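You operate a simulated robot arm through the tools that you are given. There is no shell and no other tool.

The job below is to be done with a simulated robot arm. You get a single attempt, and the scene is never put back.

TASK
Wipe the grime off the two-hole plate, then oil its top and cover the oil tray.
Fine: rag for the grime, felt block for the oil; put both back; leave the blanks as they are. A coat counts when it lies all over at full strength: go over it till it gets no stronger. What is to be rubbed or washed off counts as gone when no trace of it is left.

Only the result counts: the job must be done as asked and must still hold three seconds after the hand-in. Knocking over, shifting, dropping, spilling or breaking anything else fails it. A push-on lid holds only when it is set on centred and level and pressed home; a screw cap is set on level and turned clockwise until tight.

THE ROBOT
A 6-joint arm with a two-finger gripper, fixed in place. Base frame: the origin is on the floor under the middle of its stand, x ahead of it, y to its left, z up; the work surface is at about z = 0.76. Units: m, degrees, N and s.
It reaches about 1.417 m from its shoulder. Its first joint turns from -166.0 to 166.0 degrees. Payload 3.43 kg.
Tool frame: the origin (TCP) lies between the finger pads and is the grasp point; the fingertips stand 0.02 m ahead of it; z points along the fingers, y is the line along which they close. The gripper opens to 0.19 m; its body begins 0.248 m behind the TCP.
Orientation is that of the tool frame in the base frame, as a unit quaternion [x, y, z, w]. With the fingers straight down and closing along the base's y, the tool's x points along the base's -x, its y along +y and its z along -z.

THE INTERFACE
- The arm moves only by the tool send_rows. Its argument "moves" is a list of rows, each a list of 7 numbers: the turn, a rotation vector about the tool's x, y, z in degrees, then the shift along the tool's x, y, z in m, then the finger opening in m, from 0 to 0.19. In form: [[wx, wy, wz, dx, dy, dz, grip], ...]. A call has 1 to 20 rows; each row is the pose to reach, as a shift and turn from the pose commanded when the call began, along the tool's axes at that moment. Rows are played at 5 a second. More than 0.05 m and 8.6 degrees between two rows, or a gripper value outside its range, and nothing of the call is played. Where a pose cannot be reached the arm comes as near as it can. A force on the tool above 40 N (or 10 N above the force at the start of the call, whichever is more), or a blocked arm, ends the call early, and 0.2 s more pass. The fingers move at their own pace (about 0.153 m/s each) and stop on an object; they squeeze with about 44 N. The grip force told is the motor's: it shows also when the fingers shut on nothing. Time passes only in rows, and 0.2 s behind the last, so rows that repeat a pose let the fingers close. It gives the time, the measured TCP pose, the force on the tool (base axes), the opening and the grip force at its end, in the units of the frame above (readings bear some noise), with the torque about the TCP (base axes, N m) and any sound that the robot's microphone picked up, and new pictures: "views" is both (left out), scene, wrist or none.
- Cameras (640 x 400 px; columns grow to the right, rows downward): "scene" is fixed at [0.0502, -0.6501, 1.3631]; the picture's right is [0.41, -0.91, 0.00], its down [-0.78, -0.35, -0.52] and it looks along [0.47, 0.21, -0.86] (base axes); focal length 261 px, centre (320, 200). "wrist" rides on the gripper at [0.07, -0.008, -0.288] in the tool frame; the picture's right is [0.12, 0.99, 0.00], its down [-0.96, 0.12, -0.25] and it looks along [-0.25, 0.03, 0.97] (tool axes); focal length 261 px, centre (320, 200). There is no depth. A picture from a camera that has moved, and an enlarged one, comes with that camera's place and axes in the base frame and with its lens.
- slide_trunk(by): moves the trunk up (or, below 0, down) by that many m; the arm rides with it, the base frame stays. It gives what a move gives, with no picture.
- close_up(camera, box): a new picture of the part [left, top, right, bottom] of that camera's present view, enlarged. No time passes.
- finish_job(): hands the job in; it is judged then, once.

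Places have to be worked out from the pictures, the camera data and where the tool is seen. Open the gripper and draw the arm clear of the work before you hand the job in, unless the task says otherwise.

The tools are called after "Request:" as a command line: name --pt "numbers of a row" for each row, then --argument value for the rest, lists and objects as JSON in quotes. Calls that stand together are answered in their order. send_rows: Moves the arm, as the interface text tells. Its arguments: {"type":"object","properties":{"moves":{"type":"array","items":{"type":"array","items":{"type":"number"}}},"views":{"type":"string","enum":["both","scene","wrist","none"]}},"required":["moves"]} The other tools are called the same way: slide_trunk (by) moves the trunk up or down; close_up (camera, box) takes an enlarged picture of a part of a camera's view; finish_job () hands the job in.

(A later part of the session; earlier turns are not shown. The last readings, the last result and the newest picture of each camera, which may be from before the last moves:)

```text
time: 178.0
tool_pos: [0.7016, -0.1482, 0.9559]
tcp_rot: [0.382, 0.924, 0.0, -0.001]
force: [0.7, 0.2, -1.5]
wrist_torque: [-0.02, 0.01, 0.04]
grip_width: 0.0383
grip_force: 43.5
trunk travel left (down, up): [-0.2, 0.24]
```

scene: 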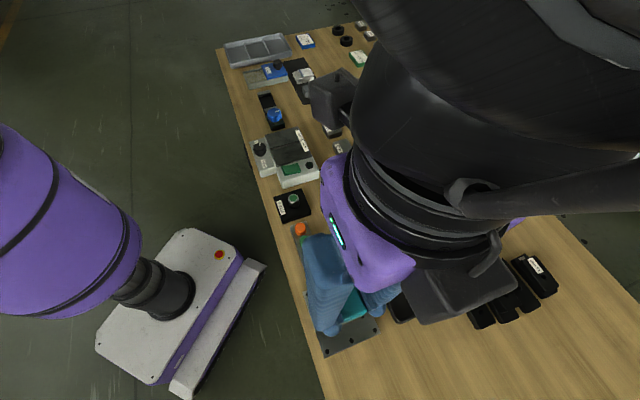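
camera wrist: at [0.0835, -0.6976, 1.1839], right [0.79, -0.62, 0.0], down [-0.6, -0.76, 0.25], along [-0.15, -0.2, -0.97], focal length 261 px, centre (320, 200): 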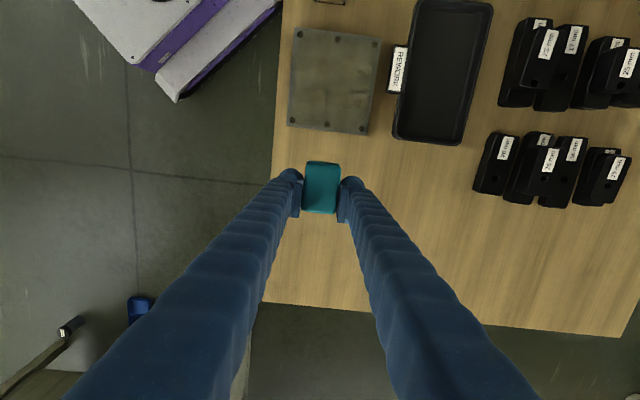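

I finish the approach above the oil pad and look.

Request:
send_rows --pt "0 0 0 0.0007 0.044 0 0.01" --pt "0 0 0 0.0014 0.0878 0 0.01" --pt "0 0 0 0.0014 0.0878 0.04 0.01" --pt "0 0 0 0.0014 0.0878 0.08 0.01" --pt "0 0 0 0.0014 0.0878 0.11 0.01" --pt "0 0 0 0.0014 0.0878 0.13 0.01" --pt "0 0 0 0.0014 0.0878 0.13 0.01" --views "both"

Request:
close_up --camera "wrist" --box '[240, 100, 400, 230]'

Request:
close_up --camera "scene" --box '[225, 40, 305, 100]'

Request:
close_up --camera "scene" --box '[295, 265, 385, 365]'

```text
time: 179.6
tool_pos: [0.7585, -0.0859, 0.8254]
tcp_rot: [0.383, 0.924, -0.001, 0.0]
force: [0.3, 0.5, -0.8]
wrist_torque: [0.04, 0.03, -0.01]
grip_width: 0.0384
grip_force: 44.3
trunk travel left (down, up): [-0.2, 0.24]
camera wrist: at [0.7042, -0.0415, 1.1129], right [0.62, 0.79, 0.0], down [0.76, -0.6, 0.25], along [0.19, -0.15, -0.97], focal length 261 px, centre (320, 200)
```

scene: 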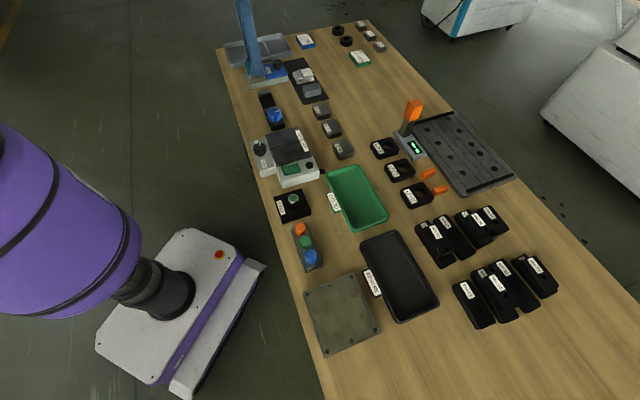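
wrist: 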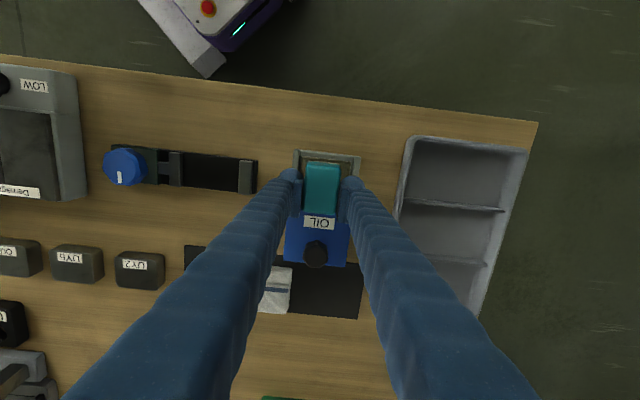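

```text
3.08 times, centred on (320, 165) of wrist
camera zoom: at [0.7042, -0.0415, 1.1129], right [0.62, 0.79, 0.0], down [0.76, -0.6, 0.25], along [0.19, -0.15, -0.97], focal length 802 px, centre (320, 308)
```

zoom: 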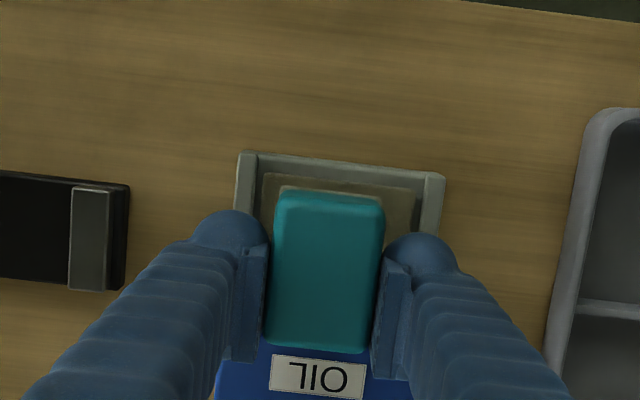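

```text
6.67 times, centred on (265, 70) of scene
camera zoom: at [0.0502, -0.6501, 1.3631], right [0.41, -0.91, 0.0], down [-0.78, -0.35, -0.52], along [0.47, 0.21, -0.86], focal length 1739 px, centre (687, 1067)
```

zoom: 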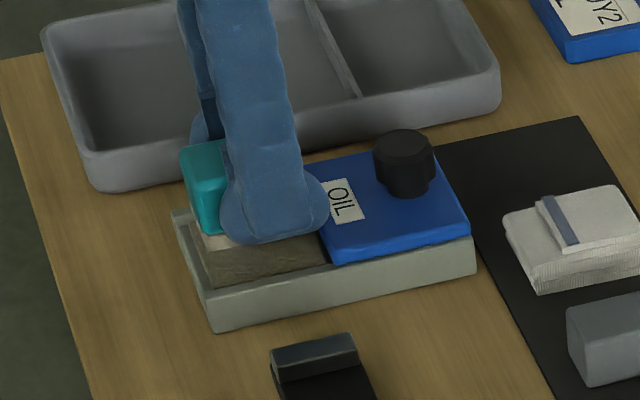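

```text
4.00 times, centred on (340, 315) of scene
camera zoom: at [0.0502, -0.6501, 1.3631], right [0.41, -0.91, 0.0], down [-0.78, -0.35, -0.52], along [0.47, 0.21, -0.86], focal length 1043 px, centre (240, -260)
```

zoom: 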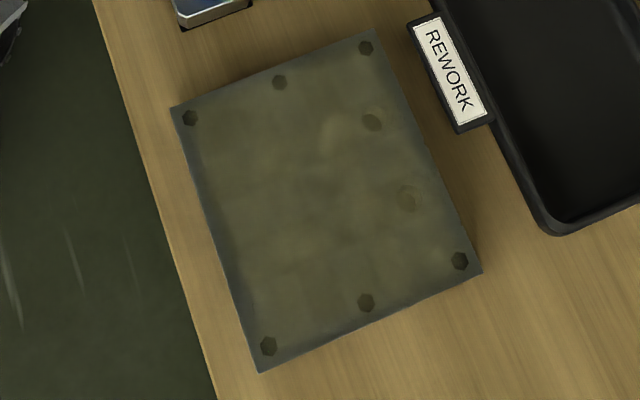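

The block is over the pad, 3 mm off in y. I correct and lower until it presses on the pad.

Request:
send_rows --pt "0 0 0 0 0.003 0.004 0.01" --pt "0 0 0 0 0.003 0.008 0.01" --pt "0 0 0 0 0.003 0.012 0.01" --pt "0 0 0 0 0.003 0.013 0.01" --pt "0 0 0 0 0.003 0.014 0.01" --pt "0 0 0 0 0.003 0.014 0.01" --views "none"

```text
time: 181.0
tool_pos: [0.7626, -0.084, 0.8103]
tcp_rot: [0.383, 0.924, 0.0, 0.0]
force: [-0.3, 0.1, -0.3]
wrist_torque: [-0.01, 0.02, 0.03]
grip_width: 0.0382
grip_force: 44.0
trunk travel left (down, up): [-0.2, 0.24]
```

Request:
send_rows --pt "0 0 0 0 0 0.0008 0.01" --pt "0 0 0 0 0 0.0016 0.01" --pt "0 0 0 0 0 0.0016 0.01" --pt "0 0 0 0 0 0.0016 0.01" --views "none"

```text
time: 182.0
tool_pos: [0.7628, -0.0848, 0.8118]
tcp_rot: [0.383, 0.924, -0.001, 0.0]
force: [-1.9, -0.6, 9.1]
wrist_torque: [0.03, 0.08, 0.01]
grip_width: 0.0384
grip_force: 43.9
trunk travel left (down, up): [-0.2, 0.24]
```

9 N on the pad. I rub back and forth a few times to soak the felt well, then lift.

Request:
send_rows --pt "0 0 0 0 0.003 0 0.01" --pt "0 0 0 0 0.005 0 0.01" --pt "0 0 0 0 0.002 0 0.01" --pt "0 0 0 0 -0.002 0 0.01" --pt "0 0 0 0 -0.005 0 0.01" --pt "0 0 0 0 -0.002 0 0.01" --pt "0 0 0 0 0.002 0 0.01" --pt "0 0 0 0 0.005 0 0.01" --pt "0 0 0 0 0.002 0 0.01" --pt "0 0 0 0 -0.002 0 0.01" --pt "0 0 0 0 -0.005 0 0.01" --pt "0 0 0 0 -0.002 0 0.01" --pt "0 0 0 0 0 0 0.01" --pt "0 0 0 0 0 0 0.01" --pt "0 0 0 0 0 -0.01 0.01" --pt "0 0 0 0 0 -0.05 0.01" --pt "0 0 0 0 0 -0.095 0.01" --pt "0 0 0 0 0 -0.14 0.01" --views "none"

```text
time: 185.8
tool_pos: [0.7656, -0.0866, 0.9521]
tcp_rot: [0.383, 0.924, -0.002, 0.0]
force: [0.0, 0.5, 0.3]
wrist_torque: [0.0, -0.01, 0.0]
grip_width: 0.0381
grip_force: 43.8
trunk travel left (down, up): [-0.2, 0.24]
```

Freshly soaked, I fly back to the plate's +e1 / -e2 corner.

Request:
send_rows --pt "0 0 5 -0.0003 -0.0447 0 0.01" --pt "0 0 10 -0.0006 -0.0894 0 0.01" --pt "0 0 15 -0.001 -0.1341 0 0.01" --pt "0 0 20 -0.0013 -0.1788 0 0.01" --pt "0 0 25 -0.0016 -0.2236 0 0.01" --pt "0 0 30 -0.0019 -0.2683 0 0.01" --pt "0 0 35 -0.0022 -0.313 0 0.01" --pt "0 0 40 -0.0025 -0.3577 0 0.01" --pt "0 0 45 -0.0029 -0.4024 0 0.01" --pt "0 0 50 -0.0032 -0.4471 0 0.01" --pt "0 0 55 -0.0035 -0.4918 0 0.01" --pt "0 0 60 -0.0038 -0.5365 0 0.01" --pt "0 0 65 -0.0041 -0.5812 0 0.01" --pt "0 0 70 -0.0044 -0.626 0 0.01" --pt "0 0 75 -0.0048 -0.6707 0 0.01" --pt "0 0 80 -0.0051 -0.7154 0 0.01" --pt "0 0 85 -0.0054 -0.7601 0 0.01" --pt "0 0 90 -0.0057 -0.8048 0 0.01" --pt "0 0 90 -0.0057 -0.8048 0 0.01" --views "wrist"

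Request:
close_up --camera "wrist" --box '[250, 120, 410, 260]'

```text
time: 189.8
tool_pos: [0.1961, -0.6575, 0.9518]
tcp_rot: [0.925, 0.381, -0.001, 0.0]
force: [0.5, 0.6, -0.4]
wrist_torque: [0.08, -0.01, 0.03]
grip_width: 0.0382
grip_force: 44.6
trunk travel left (down, up): [-0.2, 0.24]
camera wrist: at [0.2397, -0.6008, 1.2383], right [0.79, -0.62, 0.0], down [-0.6, -0.76, 0.25], along [-0.15, -0.19, -0.97], focal length 261 px, centre (320, 200)
```

wrist: 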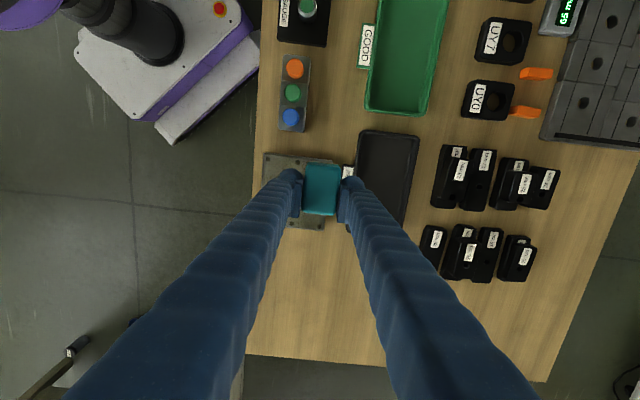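

```text
2.86 times, centred on (330, 190) of wrist
camera zoom: at [0.2397, -0.6008, 1.2383], right [0.79, -0.62, 0.0], down [-0.6, -0.76, 0.25], along [-0.15, -0.19, -0.97], focal length 745 px, centre (291, 229)
```

zoom: 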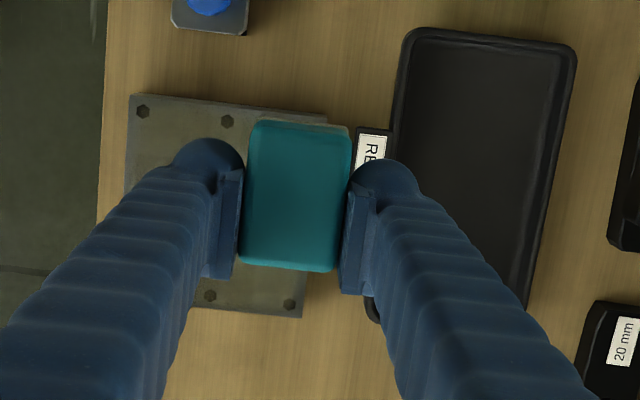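

I descend to just about touching at this corner and read the force.

Request:
send_rows --pt "0 0 0 0.001 0.004 0.045 0.01" --pt "0 0 0 0.001 0.004 0.09 0.01" --pt "0 0 0 0.001 0.004 0.12 0.01" --pt "0 0 0 0.001 0.004 0.13 0.01" --pt "0 0 0 0.001 0.004 0.1328 0.01" --pt "0 0 0 0.001 0.004 0.1335 0.01" --pt "0 0 0 0.001 0.004 0.1335 0.01" --pt "0 0 0 0.001 0.004 0.1335 0.01" --views "none"

```text
time: 191.6
tool_pos: [0.2025, -0.6598, 0.8173]
tcp_rot: [0.924, 0.382, 0.0, 0.0]
force: [0.0, -0.9, 0.1]
wrist_torque: [-0.02, 0.0, 0.0]
grip_width: 0.0381
grip_force: 44.5
trunk travel left (down, up): [-0.2, 0.24]
```

No contact yet; another 0.8 mm.

Request:
send_rows --pt "0 0 0 0 0 0.0004 0.01" --pt "0 0 0 0 0 0.0008 0.01" --pt "0 0 0 0 0 0.0008 0.01" --pt "0 0 0 0 0 0.0008 0.01" --views "none"

```text
time: 192.6
tool_pos: [0.2006, -0.6595, 0.8164]
tcp_rot: [0.924, 0.383, 0.0, 0.0]
force: [-1.0, -0.3, 2.9]
wrist_torque: [0.02, 0.08, 0.02]
grip_width: 0.0384
grip_force: 44.4
trunk travel left (down, up): [-0.2, 0.24]
```

Touching. I press 0.5 mm more and make the +e2-ward stroke along the +e1 border, then ease back along the +e2 border toward -e1.

Request:
send_rows --pt "0 0 0 0 0 0.0005 0.01" --pt "0 0 0 0 -0.008 0.0005 0.01" --pt "0 0 0 0 -0.016 0.0005 0.01" --pt "0 0 0 0 -0.024 0.0005 0.01" --pt "0 0 0 0 -0.032 0.0005 0.01" --pt "0 0 0 0 -0.04 0.0005 0.01" --pt "0 0 0 0 -0.048 0.0005 0.01" --pt "0 0 0 0 -0.056 0.0006 0.01" --pt "0 0 0 0 -0.064 0.0006 0.01" --pt "0 0 0 0 -0.072 0.0006 0.01" --pt "0 0 0 0 -0.08 0.0007 0.01" --pt "0 0 0 0 -0.088 0.0007 0.01" --pt "0 0 0 0 -0.096 0.0008 0.01" --pt "0 0 0 0 -0.1 0.0008 0.01" --views "wrist"

Request:
close_up --camera "wrist" --box '[250, 110, 430, 280]'

```text
time: 195.6
tool_pos: [0.1305, -0.5868, 0.8149]
tcp_rot: [0.924, 0.383, 0.0, 0.001]
force: [4.1, -4.8, 20.7]
wrist_torque: [-0.19, -0.18, -0.01]
grip_width: 0.0381
grip_force: 44.2
trunk travel left (down, up): [-0.2, 0.24]
camera wrist: at [0.1739, -0.5311, 1.1036], right [0.79, -0.62, 0.0], down [-0.6, -0.76, 0.25], along [-0.15, -0.2, -0.97], focal length 261 px, centre (320, 200)
```

wrist: 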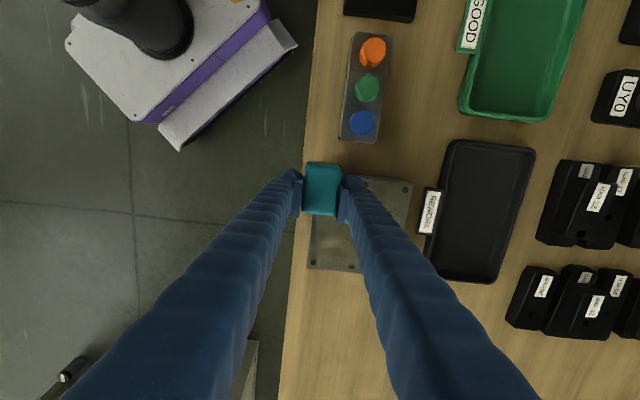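

```text
2.35 times, centred on (340, 195) of wrist
camera zoom: at [0.1739, -0.5311, 1.1036], right [0.79, -0.62, 0.0], down [-0.6, -0.76, 0.25], along [-0.15, -0.2, -0.97], focal length 613 px, centre (273, 212)
```

zoom: 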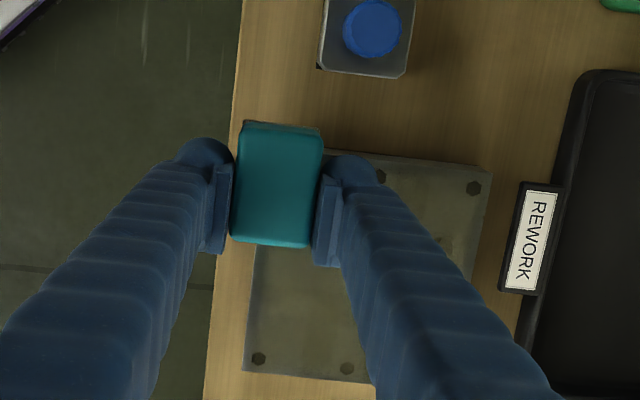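

20 N at the corner. I stroke along the +e2 border toward -e1 with a small easing.

Request:
send_rows --pt "0 0 0 -0.004 0.001 -0.0004 0.01" --pt "0 0 0 -0.012 0.002 -0.0004 0.01" --pt "0 0 0 -0.02 0.002 -0.0004 0.01" --pt "0 0 0 -0.028 0.002 -0.0004 0.01" --pt "0 0 0 -0.036 0.002 -0.0004 0.01" --pt "0 0 0 -0.044 0.002 -0.0003 0.01" --pt "0 0 0 -0.052 0.002 -0.0003 0.01" --pt "0 0 0 -0.06 0.002 -0.0003 0.01" --pt "0 0 0 -0.068 0.002 -0.0002 0.01" --pt "0 0 0 -0.076 0.002 -0.0002 0.01" --pt "0 0 0 -0.084 0.002 -0.0001 0.01" --pt "0 0 0 -0.092 0.002 0.0 0.01" --pt "0 0 0 -0.1 0.002 0.0001 0.01" --pt "0 0 0 -0.108 0.002 0.0002 0.01" --views "none"

```text
time: 198.6
tool_pos: [0.0539, -0.6661, 0.8165]
tcp_rot: [0.924, 0.382, -0.001, 0.001]
force: [2.1, 1.5, 14.5]
wrist_torque: [0.22, -0.22, 0.0]
grip_width: 0.0384
grip_force: 44.3
trunk travel left (down, up): [-0.2, 0.24]
```

Back along the +e2 border once more.

Request:
send_rows --pt "0 0 0 0.008 0 -0.0001 0.01" --pt "0 0 0 0.016 0 -0.0002 0.01" --pt "0 0 0 0.024 0 -0.0002 0.01" --pt "0 0 0 0.032 0 -0.0003 0.01" --pt "0 0 0 0.04 0 -0.0003 0.01" --pt "0 0 0 0.048 0 -0.0004 0.01" --pt "0 0 0 0.056 0 -0.0004 0.01" --pt "0 0 0 0.064 0 -0.0005 0.01" --pt "0 0 0 0.072 0 -0.0005 0.01" --pt "0 0 0 0.08 0 -0.0005 0.01" --pt "0 0 0 0.088 0 -0.0005 0.01" --pt "0 0 0 0.096 0 -0.0005 0.01" --pt "0 0 0 0.104 0 -0.0005 0.01" --pt "0 0 0 0.104 0 -0.004 0.01" --pt "0 0 0 0.07 0.03 -0.004 0.01" --pt "0 0 0 0.04 0.065 -0.004 0.01" --pt "0 0 0 0.01 0.1 -0.004 0.01" --pt "0 0 0 0.002 0.1 -0.004 0.01" --views "wrist"

Request:
close_up --camera "wrist" --box '[210, 50, 390, 220]'

```text
time: 202.4
tool_pos: [0.1267, -0.7365, 0.8192]
tcp_rot: [0.924, 0.382, 0.0, 0.0]
force: [-0.4, 0.0, 0.2]
wrist_torque: [0.07, -0.02, 0.0]
grip_width: 0.0382
grip_force: 44.2
trunk travel left (down, up): [-0.2, 0.24]
camera wrist: at [0.1709, -0.6801, 1.1062], right [0.79, -0.62, 0.0], down [-0.6, -0.76, 0.25], along [-0.15, -0.19, -0.97], focal length 261 px, centre (320, 200)
```

wrist: 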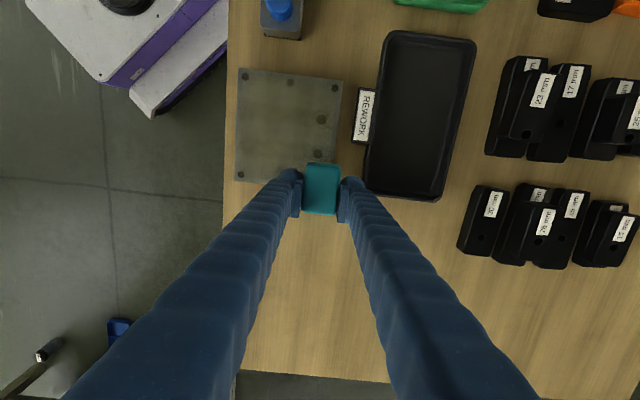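

```text
2.35 times, centred on (300, 135) of wrist
camera zoom: at [0.1709, -0.6801, 1.1062], right [0.79, -0.62, 0.0], down [-0.6, -0.76, 0.25], along [-0.15, -0.19, -0.97], focal length 613 px, centre (367, 353)
```

zoom: 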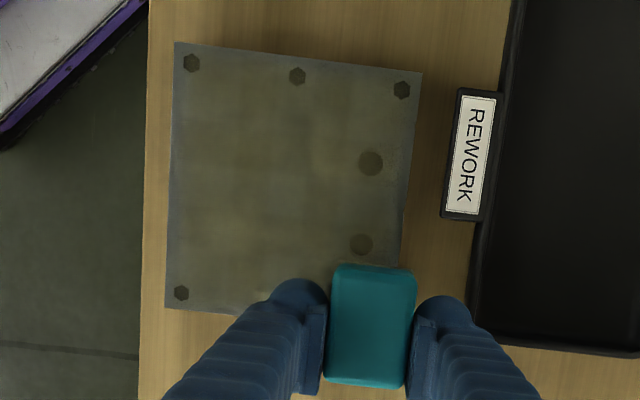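

I touch down at the -e1 / -e2 corner for the stroke along the -e1 border.

Request:
send_rows --pt "0 0 0 0 0 0.002 0.01" --pt "0 0 0 0 0 0.003 0.01" --pt "0 0 0 0 0 0.0036 0.01" --pt "0 0 0 0 0 0.0036 0.01" --pt "0 0 0 0 0 0.0036 0.01" --views "none"

```text
time: 203.6
tool_pos: [0.1274, -0.736, 0.8164]
tcp_rot: [0.924, 0.382, 0.0, 0.001]
force: [0.0, -0.9, 7.7]
wrist_torque: [0.13, 0.06, 0.01]
grip_width: 0.0382
grip_force: 44.2
trunk travel left (down, up): [-0.2, 0.24]
```

8 N. I stroke toward +e2 along the -e1 border.

Request:
send_rows --pt "0 0 0 0 -0.008 0.0002 0.01" --pt "0 0 0 0 -0.016 0.0002 0.01" --pt "0 0 0 0 -0.024 0.0002 0.01" --pt "0 0 0 0 -0.032 0.0002 0.01" --pt "0 0 0 0 -0.04 0.0002 0.01" --pt "0 0 0 0 -0.048 0.0003 0.01" --pt "0 0 0 0 -0.056 0.0003 0.01" --pt "0 0 0 0 -0.064 0.0003 0.01" --pt "0 0 0 0 -0.072 0.0004 0.01" --pt "0 0 0 0 -0.08 0.0004 0.01" --pt "0 0 0 0 -0.088 0.0005 0.01" --pt "0 0 0 0 -0.096 0.0005 0.01" --pt "0 0 0 0 -0.102 0.0006 0.01" --views "none"

```text
time: 206.4
tool_pos: [0.0553, -0.6627, 0.8175]
tcp_rot: [0.924, 0.382, -0.001, 0.001]
force: [1.3, -3.4, 14.2]
wrist_torque: [0.02, -0.19, -0.06]
grip_width: 0.0381
grip_force: 43.9
trunk travel left (down, up): [-0.2, 0.24]
```

Now the -e2 border: I lift, return to that side, touch down and stroke along it.

Request:
send_rows --pt "0 0 0 0 0 -0.005 0.01" --pt "0 0 0 0 0.035 -0.005 0.01" --pt "0 0 0 0 0.07 -0.005 0.01" --pt "0 0 0 0 0.103 -0.005 0.01" --pt "0 0 0 0 0.103 -0.002 0.01" --pt "0 0 0 0 0.103 -0.0005 0.01" --pt "0 0 0 0.008 0.103 -0.0005 0.01" --pt "0 0 0 0.016 0.103 -0.0005 0.01" --pt "0 0 0 0.024 0.103 -0.0005 0.01" --pt "0 0 0 0.032 0.103 -0.0006 0.01" --pt "0 0 0 0.04 0.103 -0.0006 0.01" --pt "0 0 0 0.048 0.103 -0.0006 0.01" --pt "0 0 0 0.056 0.103 -0.0006 0.01" --pt "0 0 0 0.064 0.103 -0.0006 0.01" --pt "0 0 0 0.072 0.103 -0.0006 0.01" --pt "0 0 0 0.08 0.103 -0.0006 0.01" --pt "0 0 0 0.088 0.103 -0.0006 0.01" --pt "0 0 0 0.096 0.103 -0.0006 0.01" --pt "0 0 0 0.106 0.103 -0.0006 0.01" --views "none"

```text
time: 210.4
tool_pos: [0.2018, -0.6612, 0.8152]
tcp_rot: [0.924, 0.382, -0.001, 0.001]
force: [1.6, 0.9, 5.8]
wrist_torque: [0.0, 0.04, 0.01]
grip_width: 0.0381
grip_force: 43.9
trunk travel left (down, up): [-0.2, 0.24]
```

Back along the -e2 border, then lift off and view the plate.

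Request:
send_rows --pt "0 0 0 0 0.002 0.0002 0.01" --pt "0 0 0 -0.008 0.002 0.0002 0.01" --pt "0 0 0 -0.016 0.002 0.0002 0.01" --pt "0 0 0 -0.024 0.002 0.0002 0.01" --pt "0 0 0 -0.032 0.002 0.0002 0.01" --pt "0 0 0 -0.04 0.002 0.0002 0.01" --pt "0 0 0 -0.048 0.002 0.0002 0.01" --pt "0 0 0 -0.056 0.002 0.0002 0.01" --pt "0 0 0 -0.064 0.002 0.0003 0.01" --pt "0 0 0 -0.072 0.002 0.0003 0.01" --pt "0 0 0 -0.08 0.002 0.0003 0.01" --pt "0 0 0 -0.088 0.002 0.0003 0.01" --pt "0 0 0 -0.096 0.002 0.0004 0.01" --pt "0 0 0 -0.106 0.002 0.0004 0.01" --pt "0 0 0 -0.106 0.002 -0.02 0.01" --pt "0 0 0 -0.13 -0.02 -0.05 0.01" --pt "0 0 0 -0.16 -0.035 -0.08 0.01" --pt "0 0 0 -0.18 -0.04 -0.08 0.01" --pt "0 0 0 -0.18 -0.04 -0.08 0.01" --views "wrist"

Request:
close_up --camera "wrist" --box '[255, 20, 385, 150]'

Request:
close_up --camera "wrist" --box '[270, 15, 330, 75]'

Request:
close_up --camera "scene" --box '[295, 265, 385, 365]'

```text
time: 214.4
tool_pos: [0.0465, -0.7598, 0.8936]
tcp_rot: [0.924, 0.383, 0.0, 0.0]
force: [0.0, -0.4, -0.9]
wrist_torque: [0.04, -0.02, 0.01]
grip_width: 0.0382
grip_force: 44.7
trunk travel left (down, up): [-0.2, 0.24]
camera wrist: at [0.09, -0.704, 1.1821], right [0.79, -0.62, 0.0], down [-0.6, -0.76, 0.25], along [-0.15, -0.2, -0.97], focal length 261 px, centre (320, 200)
```

wrist: 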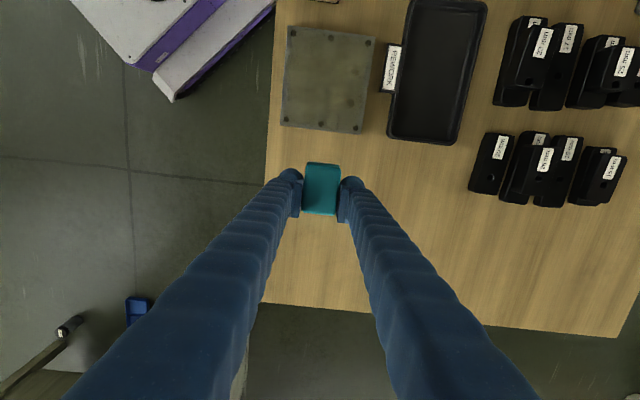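

```text
3.08 times, centred on (320, 85) of wrist
camera zoom: at [0.09, -0.704, 1.1821], right [0.79, -0.62, 0.0], down [-0.6, -0.76, 0.25], along [-0.15, -0.2, -0.97], focal length 802 px, centre (320, 554)
```

zoom: 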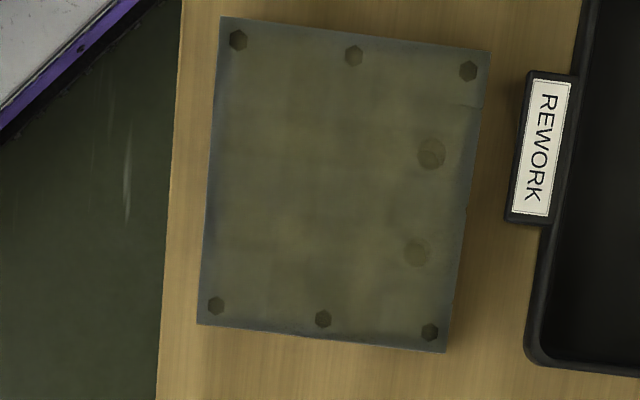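

```text
6.67 times, centred on (300, 45) of wrist
camera zoom: at [0.09, -0.704, 1.1821], right [0.79, -0.62, 0.0], down [-0.6, -0.76, 0.25], along [-0.15, -0.2, -0.97], focal length 1738 px, centre (453, 1233)
```

zoom: 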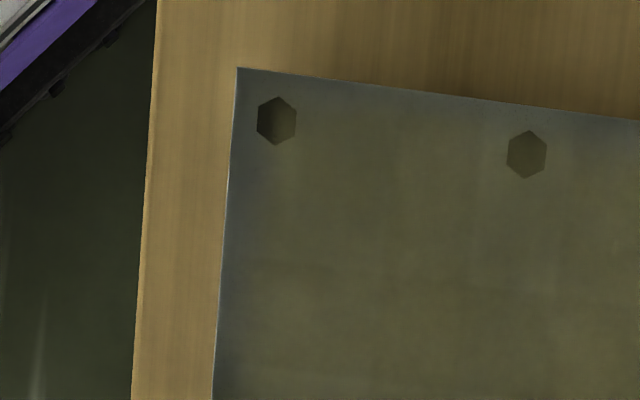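

```text
4.00 times, centred on (340, 315) of scene
camera zoom: at [0.0502, -0.6501, 1.3631], right [0.41, -0.91, 0.0], down [-0.78, -0.35, -0.52], along [0.47, 0.21, -0.86], focal length 1043 px, centre (240, -260)
```

zoom: 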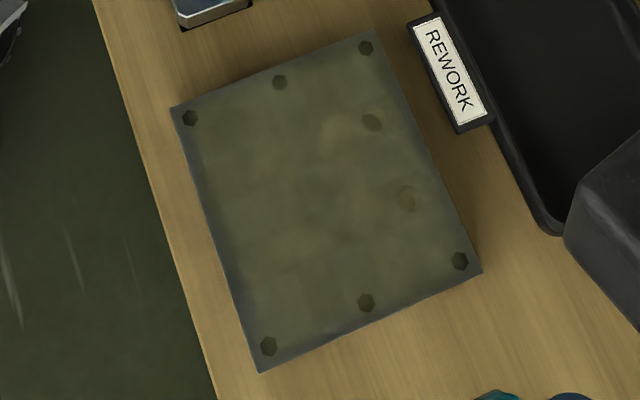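

The bolt heads near the corner look better covered than before, so the border is still gaining. Before continuing I re-centre my grip on the block: I set it down at the plate's middle.

Request:
send_rows --pt "0 0 0 0.04 -0.003 0 0.01" --pt "0 0 0 0.085 -0.006 0 0.01" --pt "0 0 0 0.1266 -0.008 0.0 0.01" --pt "0 0 0 0.1266 -0.008 0.04 0.01" --pt "0 0 0 0.1266 -0.008 0.07 0.01" --pt "0 0 0 0.1266 -0.008 0.078 0.01" --pt "0 0 0 0.1266 -0.008 0.0795 0.01" --pt "0 0 0 0.1266 -0.008 0.0797 0.01" --pt "0 0 0 0.1266 -0.008 0.0797 0.01" --views "wrist"

```text
time: 216.4
tool_pos: [0.1306, -0.665, 0.8161]
tcp_rot: [0.924, 0.383, 0.001, 0.001]
force: [0.0, -0.6, 0.2]
wrist_torque: [-0.03, -0.04, 0.01]
grip_width: 0.0383
grip_force: 44.0
trunk travel left (down, up): [-0.2, 0.24]
camera wrist: at [0.1747, -0.6078, 1.1033], right [0.79, -0.62, 0.0], down [-0.6, -0.76, 0.25], along [-0.15, -0.2, -0.97], focal length 261 px, centre (320, 200)
```

wrist: 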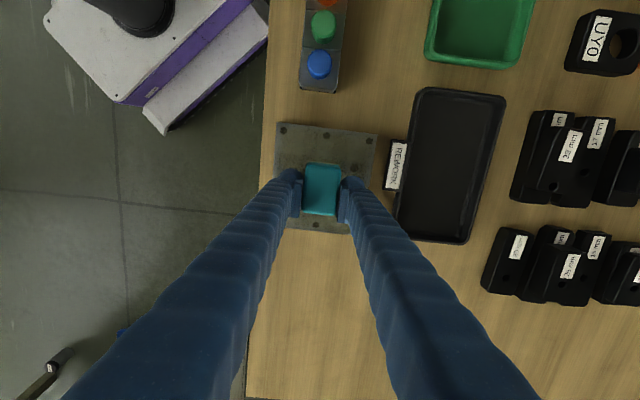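

Almost touching; I lower 0.5 mm to make contact, then open the fingers to 46 mm.

Request:
send_rows --pt "0 0 0 0 0 0.0003 0.01" --pt "0 0 0 0 0 0.0006 0.01" --pt "0 0 0 0 0 0.0006 0.01" --pt "0 0 0 0 0 0.0006 0.035" --pt "0 0 0 0 0 0.0006 0.043" --pt "0 0 0 0 0 0.0006 0.047" --pt "0 0 0 0 0 0.0006 0.047" --views "wrist"

Request:
close_up --camera "wrist" --box '[260, 130, 400, 240]'

```text
time: 218.0
tool_pos: [0.1309, -0.665, 0.8154]
tcp_rot: [0.924, 0.382, 0.0, 0.001]
force: [0.3, 0.4, 0.8]
wrist_torque: [0.0, 0.03, 0.01]
grip_width: 0.0469
grip_force: 0.0
trunk travel left (down, up): [-0.2, 0.24]
camera wrist: at [0.1749, -0.6085, 1.1028], right [0.79, -0.62, 0.0], down [-0.6, -0.76, 0.25], along [-0.15, -0.2, -0.97], focal length 261 px, centre (320, 200)
```

wrist: 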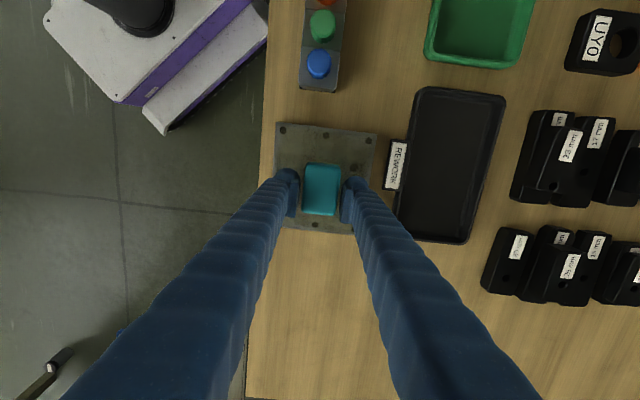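

```text
3.64 times, centred on (330, 185) of wrist
camera zoom: at [0.1749, -0.6085, 1.1028], right [0.79, -0.62, 0.0], down [-0.6, -0.76, 0.25], along [-0.15, -0.2, -0.97], focal length 948 px, centre (284, 254)
```

zoom: 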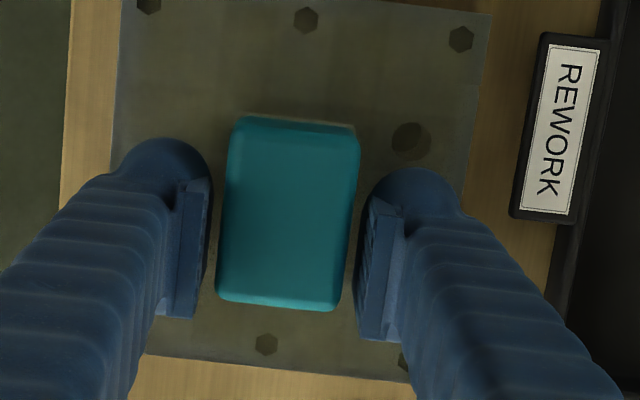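

The block stands free; it had crept up about 4–5 mm in the grip. I raise 5 mm, shift 9.5 mm toward its centre and regrip.

Request:
send_rows --pt "0 0 0 0 0 -0.005 0.047" --pt "0 0 0 0.005 0.0003 -0.005 0.047" --pt "0 0 0 0.0095 0.0003 -0.005 0.047" --pt "0 0 0 0.0095 0.0003 -0.005 0.047" --pt "0 0 0 0.0095 0.0003 -0.005 0.035" --pt "0 0 0 0.0095 0.0003 -0.005 0.02" --pt "0 0 0 0.0095 0.0003 -0.005 0.0" --pt "0 0 0 0.0095 0.0003 -0.005 0.0" --views "wrist"

Request:
close_up --camera "wrist" --box '[260, 130, 400, 240]'

```text
time: 219.8
tool_pos: [0.138, -0.6575, 0.8198]
tcp_rot: [0.924, 0.383, 0.001, 0.001]
force: [-0.2, 0.0, 1.3]
wrist_torque: [-0.01, -0.01, 0.02]
grip_width: 0.0383
grip_force: 44.9
trunk travel left (down, up): [-0.2, 0.24]
camera wrist: at [0.1824, -0.6019, 1.1078], right [0.79, -0.62, 0.0], down [-0.6, -0.76, 0.25], along [-0.15, -0.2, -0.97], focal length 261 px, centre (320, 200)
```

wrist: 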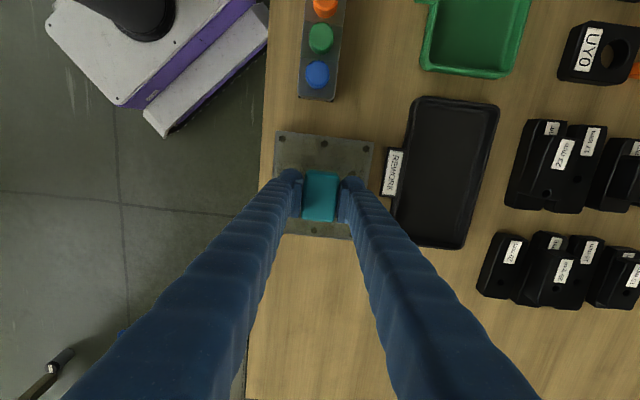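

```text
3.64 times, centred on (330, 185) of wrist
camera zoom: at [0.1824, -0.6019, 1.1078], right [0.79, -0.62, 0.0], down [-0.6, -0.76, 0.25], along [-0.15, -0.2, -0.97], focal length 948 px, centre (284, 254)
```

zoom: 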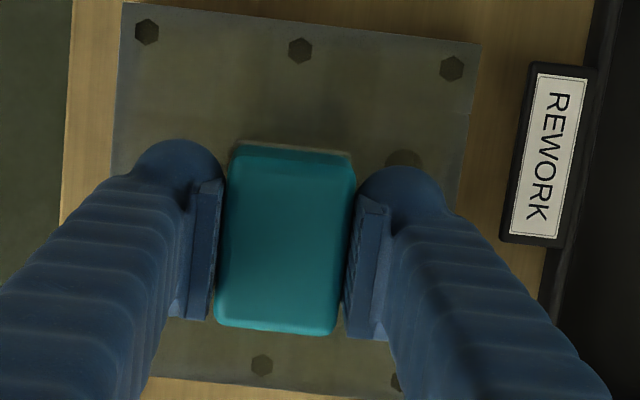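

Regripped near its centre. I lift, go to the +e1 / -e2 corner with more overhang, touch down and stroke toward +e2 along the +e1 border.

Request:
send_rows --pt "0 0 0 0 0 -0.005 0.0" --pt "0 0 0 0.028 0.026 -0.005 0.0" --pt "0 0 0 0.0556 0.05 -0.005 0.0" --pt "0 0 0 0.0556 0.05 -0.001 0.0" --pt "0 0 0 0.0556 0.05 0.0 0.0" --pt "0 0 0 0.0556 0.05 0.0005 0.0" --pt "0 0 0 0.0556 0.05 0.0005 0.0" --views "none"

```text
time: 221.4
tool_pos: [0.2115, -0.654, 0.8202]
tcp_rot: [0.924, 0.382, 0.0, 0.001]
force: [0.5, 1.1, 0.7]
wrist_torque: [-0.03, 0.0, 0.02]
grip_width: 0.0382
grip_force: 43.9
trunk travel left (down, up): [-0.2, 0.24]
```

Barely touching. I press 0.7 mm and make the stroke.

Request:
send_rows --pt "0 0 0 0 0 0.0007 0.0" --pt "0 0 0 0 0 0.0007 0.0" --pt "0 0 0 0 -0.008 0.0007 0.0" --pt "0 0 0 0 -0.016 0.0007 0.0" --pt "0 0 0 0 -0.024 0.0007 0.0" --pt "0 0 0 0 -0.032 0.0007 0.0" --pt "0 0 0 0 -0.04 0.0007 0.0" --pt "0 0 0 0 -0.048 0.0007 0.0" --pt "0 0 0 0 -0.056 0.0008 0.0" --pt "0 0 0 0 -0.064 0.0008 0.0" --pt "0 0 0 0 -0.072 0.0008 0.0" --pt "0 0 0 0 -0.08 0.0009 0.0" --pt "0 0 0 0 -0.088 0.0009 0.0" --pt "0 0 0 0 -0.096 0.001 0.0" --pt "0 0 0 0 -0.104 0.001 0.0" --views "none"

```text
time: 224.6
tool_pos: [0.1397, -0.5808, 0.82]
tcp_rot: [0.924, 0.383, 0.0, 0.001]
force: [0.8, -4.7, 26.4]
wrist_torque: [-0.3, -0.01, 0.02]
grip_width: 0.0384
grip_force: 43.9
trunk travel left (down, up): [-0.2, 0.24]
```

26 N here; I ease off 0.6 mm and stroke along the +e2 border toward -e1.

Request:
send_rows --pt "0 0 0 -0.004 -0.001 -0.0006 0.0" --pt "0 0 0 -0.012 -0.002 -0.0006 0.0" --pt "0 0 0 -0.02 -0.002 -0.0006 0.0" --pt "0 0 0 -0.028 -0.002 -0.0006 0.0" --pt "0 0 0 -0.036 -0.002 -0.0006 0.0" --pt "0 0 0 -0.044 -0.002 -0.0005 0.0" --pt "0 0 0 -0.052 -0.002 -0.0005 0.0" --pt "0 0 0 -0.06 -0.002 -0.0005 0.0" --pt "0 0 0 -0.068 -0.002 -0.0004 0.0" --pt "0 0 0 -0.076 -0.002 -0.0004 0.0" --pt "0 0 0 -0.084 -0.002 -0.0003 0.0" --pt "0 0 0 -0.092 -0.002 -0.0002 0.0" --pt "0 0 0 -0.1 -0.002 -0.0001 0.0" --pt "0 0 0 -0.108 -0.002 0.0 0.0" --views "none"

```text
time: 227.6
tool_pos: [0.0613, -0.6551, 0.8198]
tcp_rot: [0.924, 0.383, -0.001, 0.002]
force: [4.0, 4.6, 25.0]
wrist_torque: [0.23, -0.24, 0.03]
grip_width: 0.0384
grip_force: 44.2
trunk travel left (down, up): [-0.2, 0.24]
```

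Contact stayed firm at 25 N. I go back along the +e2 border with less pressure, then lift and move to the -e1/-e2 corner.

Request:
send_rows --pt "0 0 0 0.008 0 -0.0004 0.0" --pt "0 0 0 0.016 0 -0.0005 0.0" --pt "0 0 0 0.024 0 -0.0005 0.0" --pt "0 0 0 0.032 0 -0.0006 0.0" --pt "0 0 0 0.04 0 -0.0006 0.0" --pt "0 0 0 0.048 0 -0.0006 0.0" --pt "0 0 0 0.056 0 -0.0006 0.0" --pt "0 0 0 0.064 0 -0.0006 0.0" --pt "0 0 0 0.072 0 -0.0006 0.0" --pt "0 0 0 0.08 0 -0.0006 0.0" --pt "0 0 0 0.088 0 -0.0006 0.0" --pt "0 0 0 0.096 0 -0.0006 0.0" --pt "0 0 0 0.104 0 -0.0006 0.0" --pt "0 0 0 0.104 0 -0.005 0.0" --pt "0 0 0 0.074 0.035 -0.005 0.0" --pt "0 0 0 0.044 0.07 -0.005 0.0" --pt "0 0 0 0.014 0.105 -0.005 0.0" --pt "0 0 0 0.0 0.105 -0.005 0.0" --pt "0 0 0 0.0 0.105 -0.002 0.0" --pt "0 0 0 0.0 0.105 -0.0012 0.0" --views "wrist"

Request:
close_up --camera "wrist" --box '[210, 50, 390, 220]'

```text
time: 231.8
tool_pos: [0.1362, -0.731, 0.8204]
tcp_rot: [0.924, 0.383, -0.001, 0.0]
force: [0.0, -0.1, -0.3]
wrist_torque: [-0.03, -0.02, 0.03]
grip_width: 0.0383
grip_force: 44.1
trunk travel left (down, up): [-0.2, 0.24]
camera wrist: at [0.1792, -0.6742, 1.1078], right [0.79, -0.62, 0.0], down [-0.6, -0.76, 0.25], along [-0.15, -0.2, -0.97], focal length 261 px, centre (320, 200)
```

wrist: 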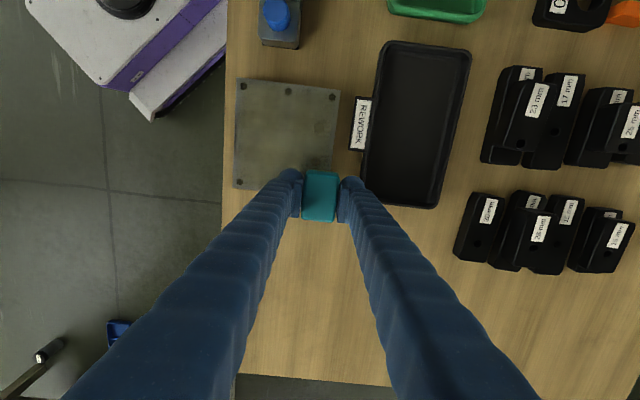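

```text
2.35 times, centred on (300, 135) of wrist
camera zoom: at [0.1792, -0.6742, 1.1078], right [0.79, -0.62, 0.0], down [-0.6, -0.76, 0.25], along [-0.15, -0.2, -0.97], focal length 613 px, centre (367, 353)
```

zoom: 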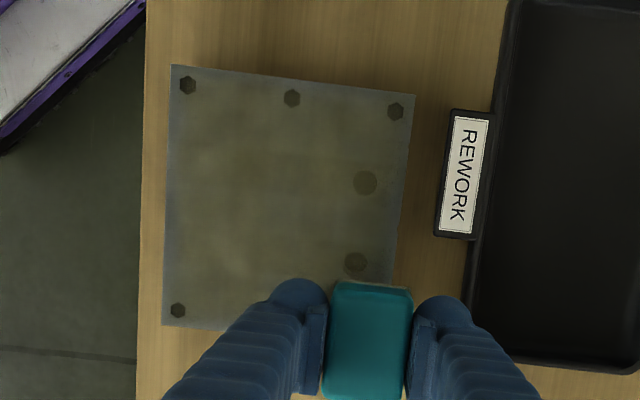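

Same for the -e1 border: press down and stroke toward +e2.

Request:
send_rows --pt "0 0 0 0 0 0.0006 0.0" --pt "0 0 0 0 0 0.001 0.0" --pt "0 0 0 0 -0.004 0.001 0.0" --pt "0 0 0 0 -0.012 0.001 0.0" --pt "0 0 0 0 -0.02 0.001 0.0" --pt "0 0 0 0 -0.028 0.001 0.0" --pt "0 0 0 0 -0.036 0.001 0.0" --pt "0 0 0 0 -0.044 0.001 0.0" --pt "0 0 0 0 -0.052 0.001 0.0" --pt "0 0 0 0 -0.06 0.0011 0.0" --pt "0 0 0 0 -0.068 0.0011 0.0" --pt "0 0 0 0 -0.076 0.0012 0.0" --pt "0 0 0 0 -0.084 0.0012 0.0" --pt "0 0 0 0 -0.092 0.0013 0.0" --pt "0 0 0 0 -0.1 0.0013 0.0" --pt "0 0 0 0 -0.106 0.0014 0.0" --views "none"

```text
time: 235.2
tool_pos: [0.0617, -0.653, 0.8184]
tcp_rot: [0.924, 0.383, 0.0, 0.0]
force: [-1.1, 0.8, 1.2]
wrist_torque: [0.07, -0.02, 0.01]
grip_width: 0.038
grip_force: 44.0
trunk travel left (down, up): [-0.2, 0.24]
```

Contact was light at the end. I go back to the start of the -e1 border and touch down properly for another pass.

Request:
send_rows --pt "0 0 0 0 0 -0.005 0.0" --pt "0 0 0 0 0.035 -0.005 0.0" --pt "0 0 0 0 0.07 -0.005 0.0" --pt "0 0 0 0 0.105 -0.005 0.0" --pt "0 0 0 0 0.105 -0.001 0.0" --pt "0 0 0 0 0.105 0.0 0.0" --pt "0 0 0 0 0.105 0.0 0.0" --pt "0 0 0 0 0.105 0.0 0.0" --views "none"

```text
time: 237.0
tool_pos: [0.1347, -0.7293, 0.8188]
tcp_rot: [0.924, 0.383, -0.001, 0.001]
force: [1.6, -1.4, 7.1]
wrist_torque: [0.08, -0.04, -0.03]
grip_width: 0.0384
grip_force: 44.2
trunk travel left (down, up): [-0.2, 0.24]
```

7 N. I stroke toward +e2 with a stronger depth gradient this time.

Request:
send_rows --pt "0 0 0 0 -0.006 0.0002 0.0" --pt "0 0 0 0 -0.014 0.0003 0.0" --pt "0 0 0 0 -0.022 0.0003 0.0" --pt "0 0 0 0 -0.03 0.0004 0.0" --pt "0 0 0 0 -0.038 0.0004 0.0" --pt "0 0 0 0 -0.046 0.0005 0.0" --pt "0 0 0 0 -0.054 0.0006 0.0" --pt "0 0 0 0 -0.062 0.0006 0.0" --pt "0 0 0 0 -0.07 0.0007 0.0" --pt "0 0 0 0 -0.078 0.0008 0.0" --pt "0 0 0 0 -0.086 0.0008 0.0" --pt "0 0 0 0 -0.094 0.0009 0.0" --pt "0 0 0 0 -0.104 0.0009 0.0" --views "none"

```text
time: 239.8
tool_pos: [0.0618, -0.655, 0.8191]
tcp_rot: [0.924, 0.383, -0.001, 0.002]
force: [3.5, -4.2, 27.8]
wrist_torque: [-0.13, -0.3, -0.04]
grip_width: 0.0383
grip_force: 43.8
trunk travel left (down, up): [-0.2, 0.24]
```

Good contact. Now the -e2 border again, forward stroke.

Request:
send_rows --pt "0 0 0 0 0 -0.005 0.0" --pt "0 0 0 0 0.035 -0.005 0.0" --pt "0 0 0 0 0.07 -0.005 0.0" --pt "0 0 0 0 0.105 -0.005 0.0" --pt "0 0 0 0 0.105 -0.002 0.0" --pt "0 0 0 0 0.105 -0.0006 0.0" --pt "0 0 0 0.008 0.105 -0.0006 0.0" --pt "0 0 0 0.016 0.105 -0.0006 0.0" --pt "0 0 0 0.024 0.105 -0.0006 0.0" --pt "0 0 0 0.032 0.105 -0.0006 0.0" --pt "0 0 0 0.04 0.105 -0.0006 0.0" --pt "0 0 0 0.048 0.105 -0.0006 0.0" --pt "0 0 0 0.056 0.105 -0.0006 0.0" --pt "0 0 0 0.064 0.105 -0.0006 0.0" --pt "0 0 0 0.072 0.105 -0.0006 0.0" --pt "0 0 0 0.08 0.105 -0.0006 0.0" --pt "0 0 0 0.088 0.105 -0.0006 0.0" --pt "0 0 0 0.096 0.105 -0.0006 0.0" --pt "0 0 0 0.106 0.105 -0.0006 0.0" --views "none"

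```text
time: 243.8
tool_pos: [0.2128, -0.6544, 0.8185]
tcp_rot: [0.924, 0.383, -0.001, 0.001]
force: [1.3, -1.8, 11.7]
wrist_torque: [0.05, 0.05, 0.08]
grip_width: 0.0386
grip_force: 44.1
trunk travel left (down, up): [-0.2, 0.24]
```

12 N at the +e1 end. Return stroke along the -e2 border, then lift and inspect.

Request:
send_rows --pt "0 0 0 -0.008 0 0.0 0.0" --pt "0 0 0 -0.016 0 0.0 0.0" --pt "0 0 0 -0.024 0 0.0 0.0" --pt "0 0 0 -0.032 0 0.0 0.0" --pt "0 0 0 -0.04 0 0.0 0.0" --pt "0 0 0 -0.048 0 0.0001 0.0" --pt "0 0 0 -0.056 0 0.0001 0.0" --pt "0 0 0 -0.064 0 0.0002 0.0" --pt "0 0 0 -0.072 0 0.0002 0.0" --pt "0 0 0 -0.08 0 0.0003 0.0" --pt "0 0 0 -0.088 0 0.0003 0.0" --pt "0 0 0 -0.096 0 0.0004 0.0" --pt "0 0 0 -0.106 0 0.0004 0.0" --pt "0 0 0 -0.106 0 -0.02 0.0" --pt "0 0 0 -0.13 -0.02 -0.05 0.0" --pt "0 0 0 -0.16 -0.035 -0.08 0.0" --pt "0 0 0 -0.19 -0.04 -0.08 0.0" --pt "0 0 0 -0.19 -0.04 -0.08 0.0" --views "wrist"

Request:
close_up --camera "wrist" --box '[255, 20, 385, 150]'

Request:
close_up --camera "wrist" --box '[270, 15, 330, 75]'

Request:
close_up --camera "scene" --box '[295, 265, 385, 365]'

```text
time: 247.6
tool_pos: [0.0472, -0.7601, 0.8986]
tcp_rot: [0.924, 0.382, 0.0, 0.0]
force: [-0.9, -0.2, -0.3]
wrist_torque: [0.06, 0.06, 0.0]
grip_width: 0.0385
grip_force: 44.0
trunk travel left (down, up): [-0.2, 0.24]
camera wrist: at [0.0913, -0.7045, 1.1861], right [0.79, -0.62, 0.0], down [-0.6, -0.76, 0.25], along [-0.15, -0.2, -0.97], focal length 261 px, centre (320, 200)
```

wrist: 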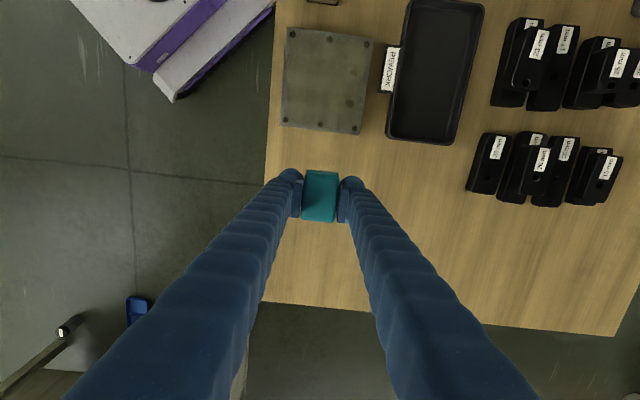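

```text
3.08 times, centred on (320, 85) of wrist
camera zoom: at [0.0913, -0.7045, 1.1861], right [0.79, -0.62, 0.0], down [-0.6, -0.76, 0.25], along [-0.15, -0.2, -0.97], focal length 802 px, centre (320, 554)
```

zoom: 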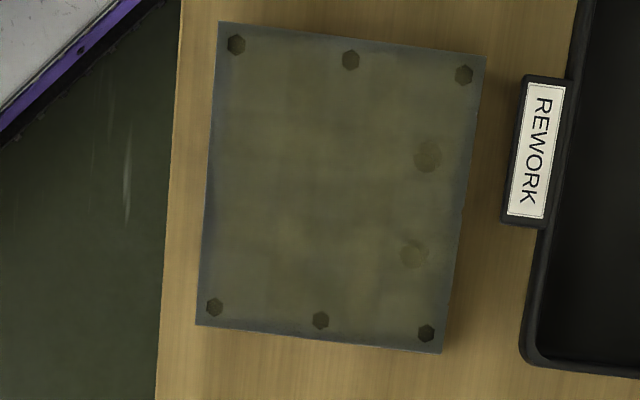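

```text
6.67 times, centred on (300, 45) of wrist
camera zoom: at [0.0913, -0.7045, 1.1861], right [0.79, -0.62, 0.0], down [-0.6, -0.76, 0.25], along [-0.15, -0.2, -0.97], focal length 1738 px, centre (453, 1233)
```

zoom: 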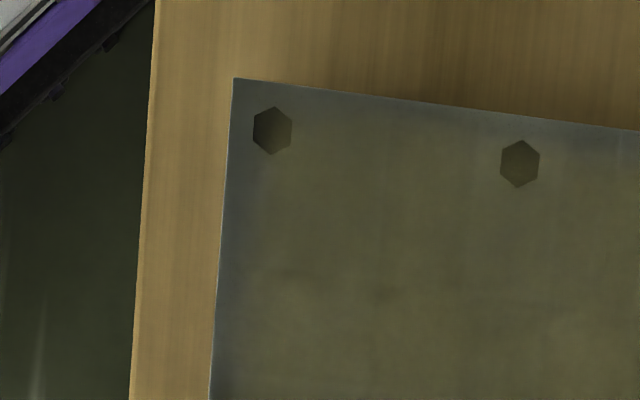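

```text
4.00 times, centred on (340, 315) of scene
camera zoom: at [0.0502, -0.6501, 1.3631], right [0.41, -0.91, 0.0], down [-0.78, -0.35, -0.52], along [0.47, 0.21, -0.86], focal length 1043 px, centre (240, -260)
```

zoom: 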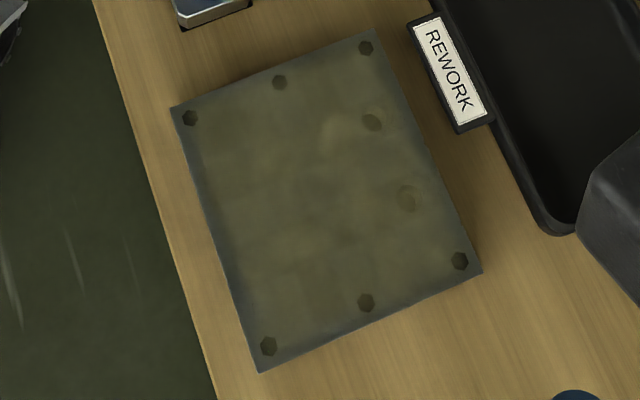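

The film's look is unchanged between the last three views, so the border tint is just how the film's rim is drawn. I still make one more full interior pass to be sure it is at full strength, starting with lane b≈-0.03.

Request:
send_rows --pt "0 0 0 0.04 0.01 0.02 0.0" --pt "0 0 0 0.0814 0.0214 0.04 0.0" --pt "0 0 0 0.0814 0.0214 0.07 0.0" --pt "0 0 0 0.0814 0.0214 0.0785 0.0" --pt "0 0 0 0.0814 0.0214 0.0795 0.0" --pt "0 0 0 0.0814 0.0214 0.0799 0.0" --pt "0 0 0 0.0814 0.0214 0.0799 0.0" --pt "0 0 0 0.0814 0.0214 0.0799 0.0" --views "none"

```text
time: 249.4
tool_pos: [0.1191, -0.7187, 0.8199]
tcp_rot: [0.924, 0.382, 0.0, 0.0]
force: [-0.1, -0.3, -0.7]
wrist_torque: [-0.03, -0.02, 0.01]
grip_width: 0.0382
grip_force: 43.8
trunk travel left (down, up): [-0.2, 0.24]
```

Not yet touching; I lower a bit more and then run the lane.

Request:
send_rows --pt "0 0 0 0 0 0.0005 0.0" --pt "0 0 0 0 0 0.001 0.0" --pt "0 0 0 0 0 0.001 0.0" --pt "0 0 0 0 0 0.001 0.0" --views "none"

```text
time: 250.4
tool_pos: [0.1201, -0.7189, 0.8188]
tcp_rot: [0.924, 0.382, 0.001, 0.001]
force: [-1.0, 1.1, 0.1]
wrist_torque: [-0.05, -0.01, 0.05]
grip_width: 0.0386
grip_force: 44.2
trunk travel left (down, up): [-0.2, 0.24]
```

Request:
send_rows --pt "0 0 0 0 0 0.0005 0.0" --pt "0 0 0 0 0 0.001 0.0" --pt "0 0 0 0 0 0.001 0.0" --pt "0 0 0 0 0 0.001 0.0" --views "none"

```text
time: 251.4
tool_pos: [0.12, -0.7189, 0.8189]
tcp_rot: [0.924, 0.383, 0.0, 0.002]
force: [1.3, 3.4, 25.3]
wrist_torque: [0.19, -0.21, 0.06]
grip_width: 0.0383
grip_force: 43.4
trunk travel left (down, up): [-0.2, 0.24]
```

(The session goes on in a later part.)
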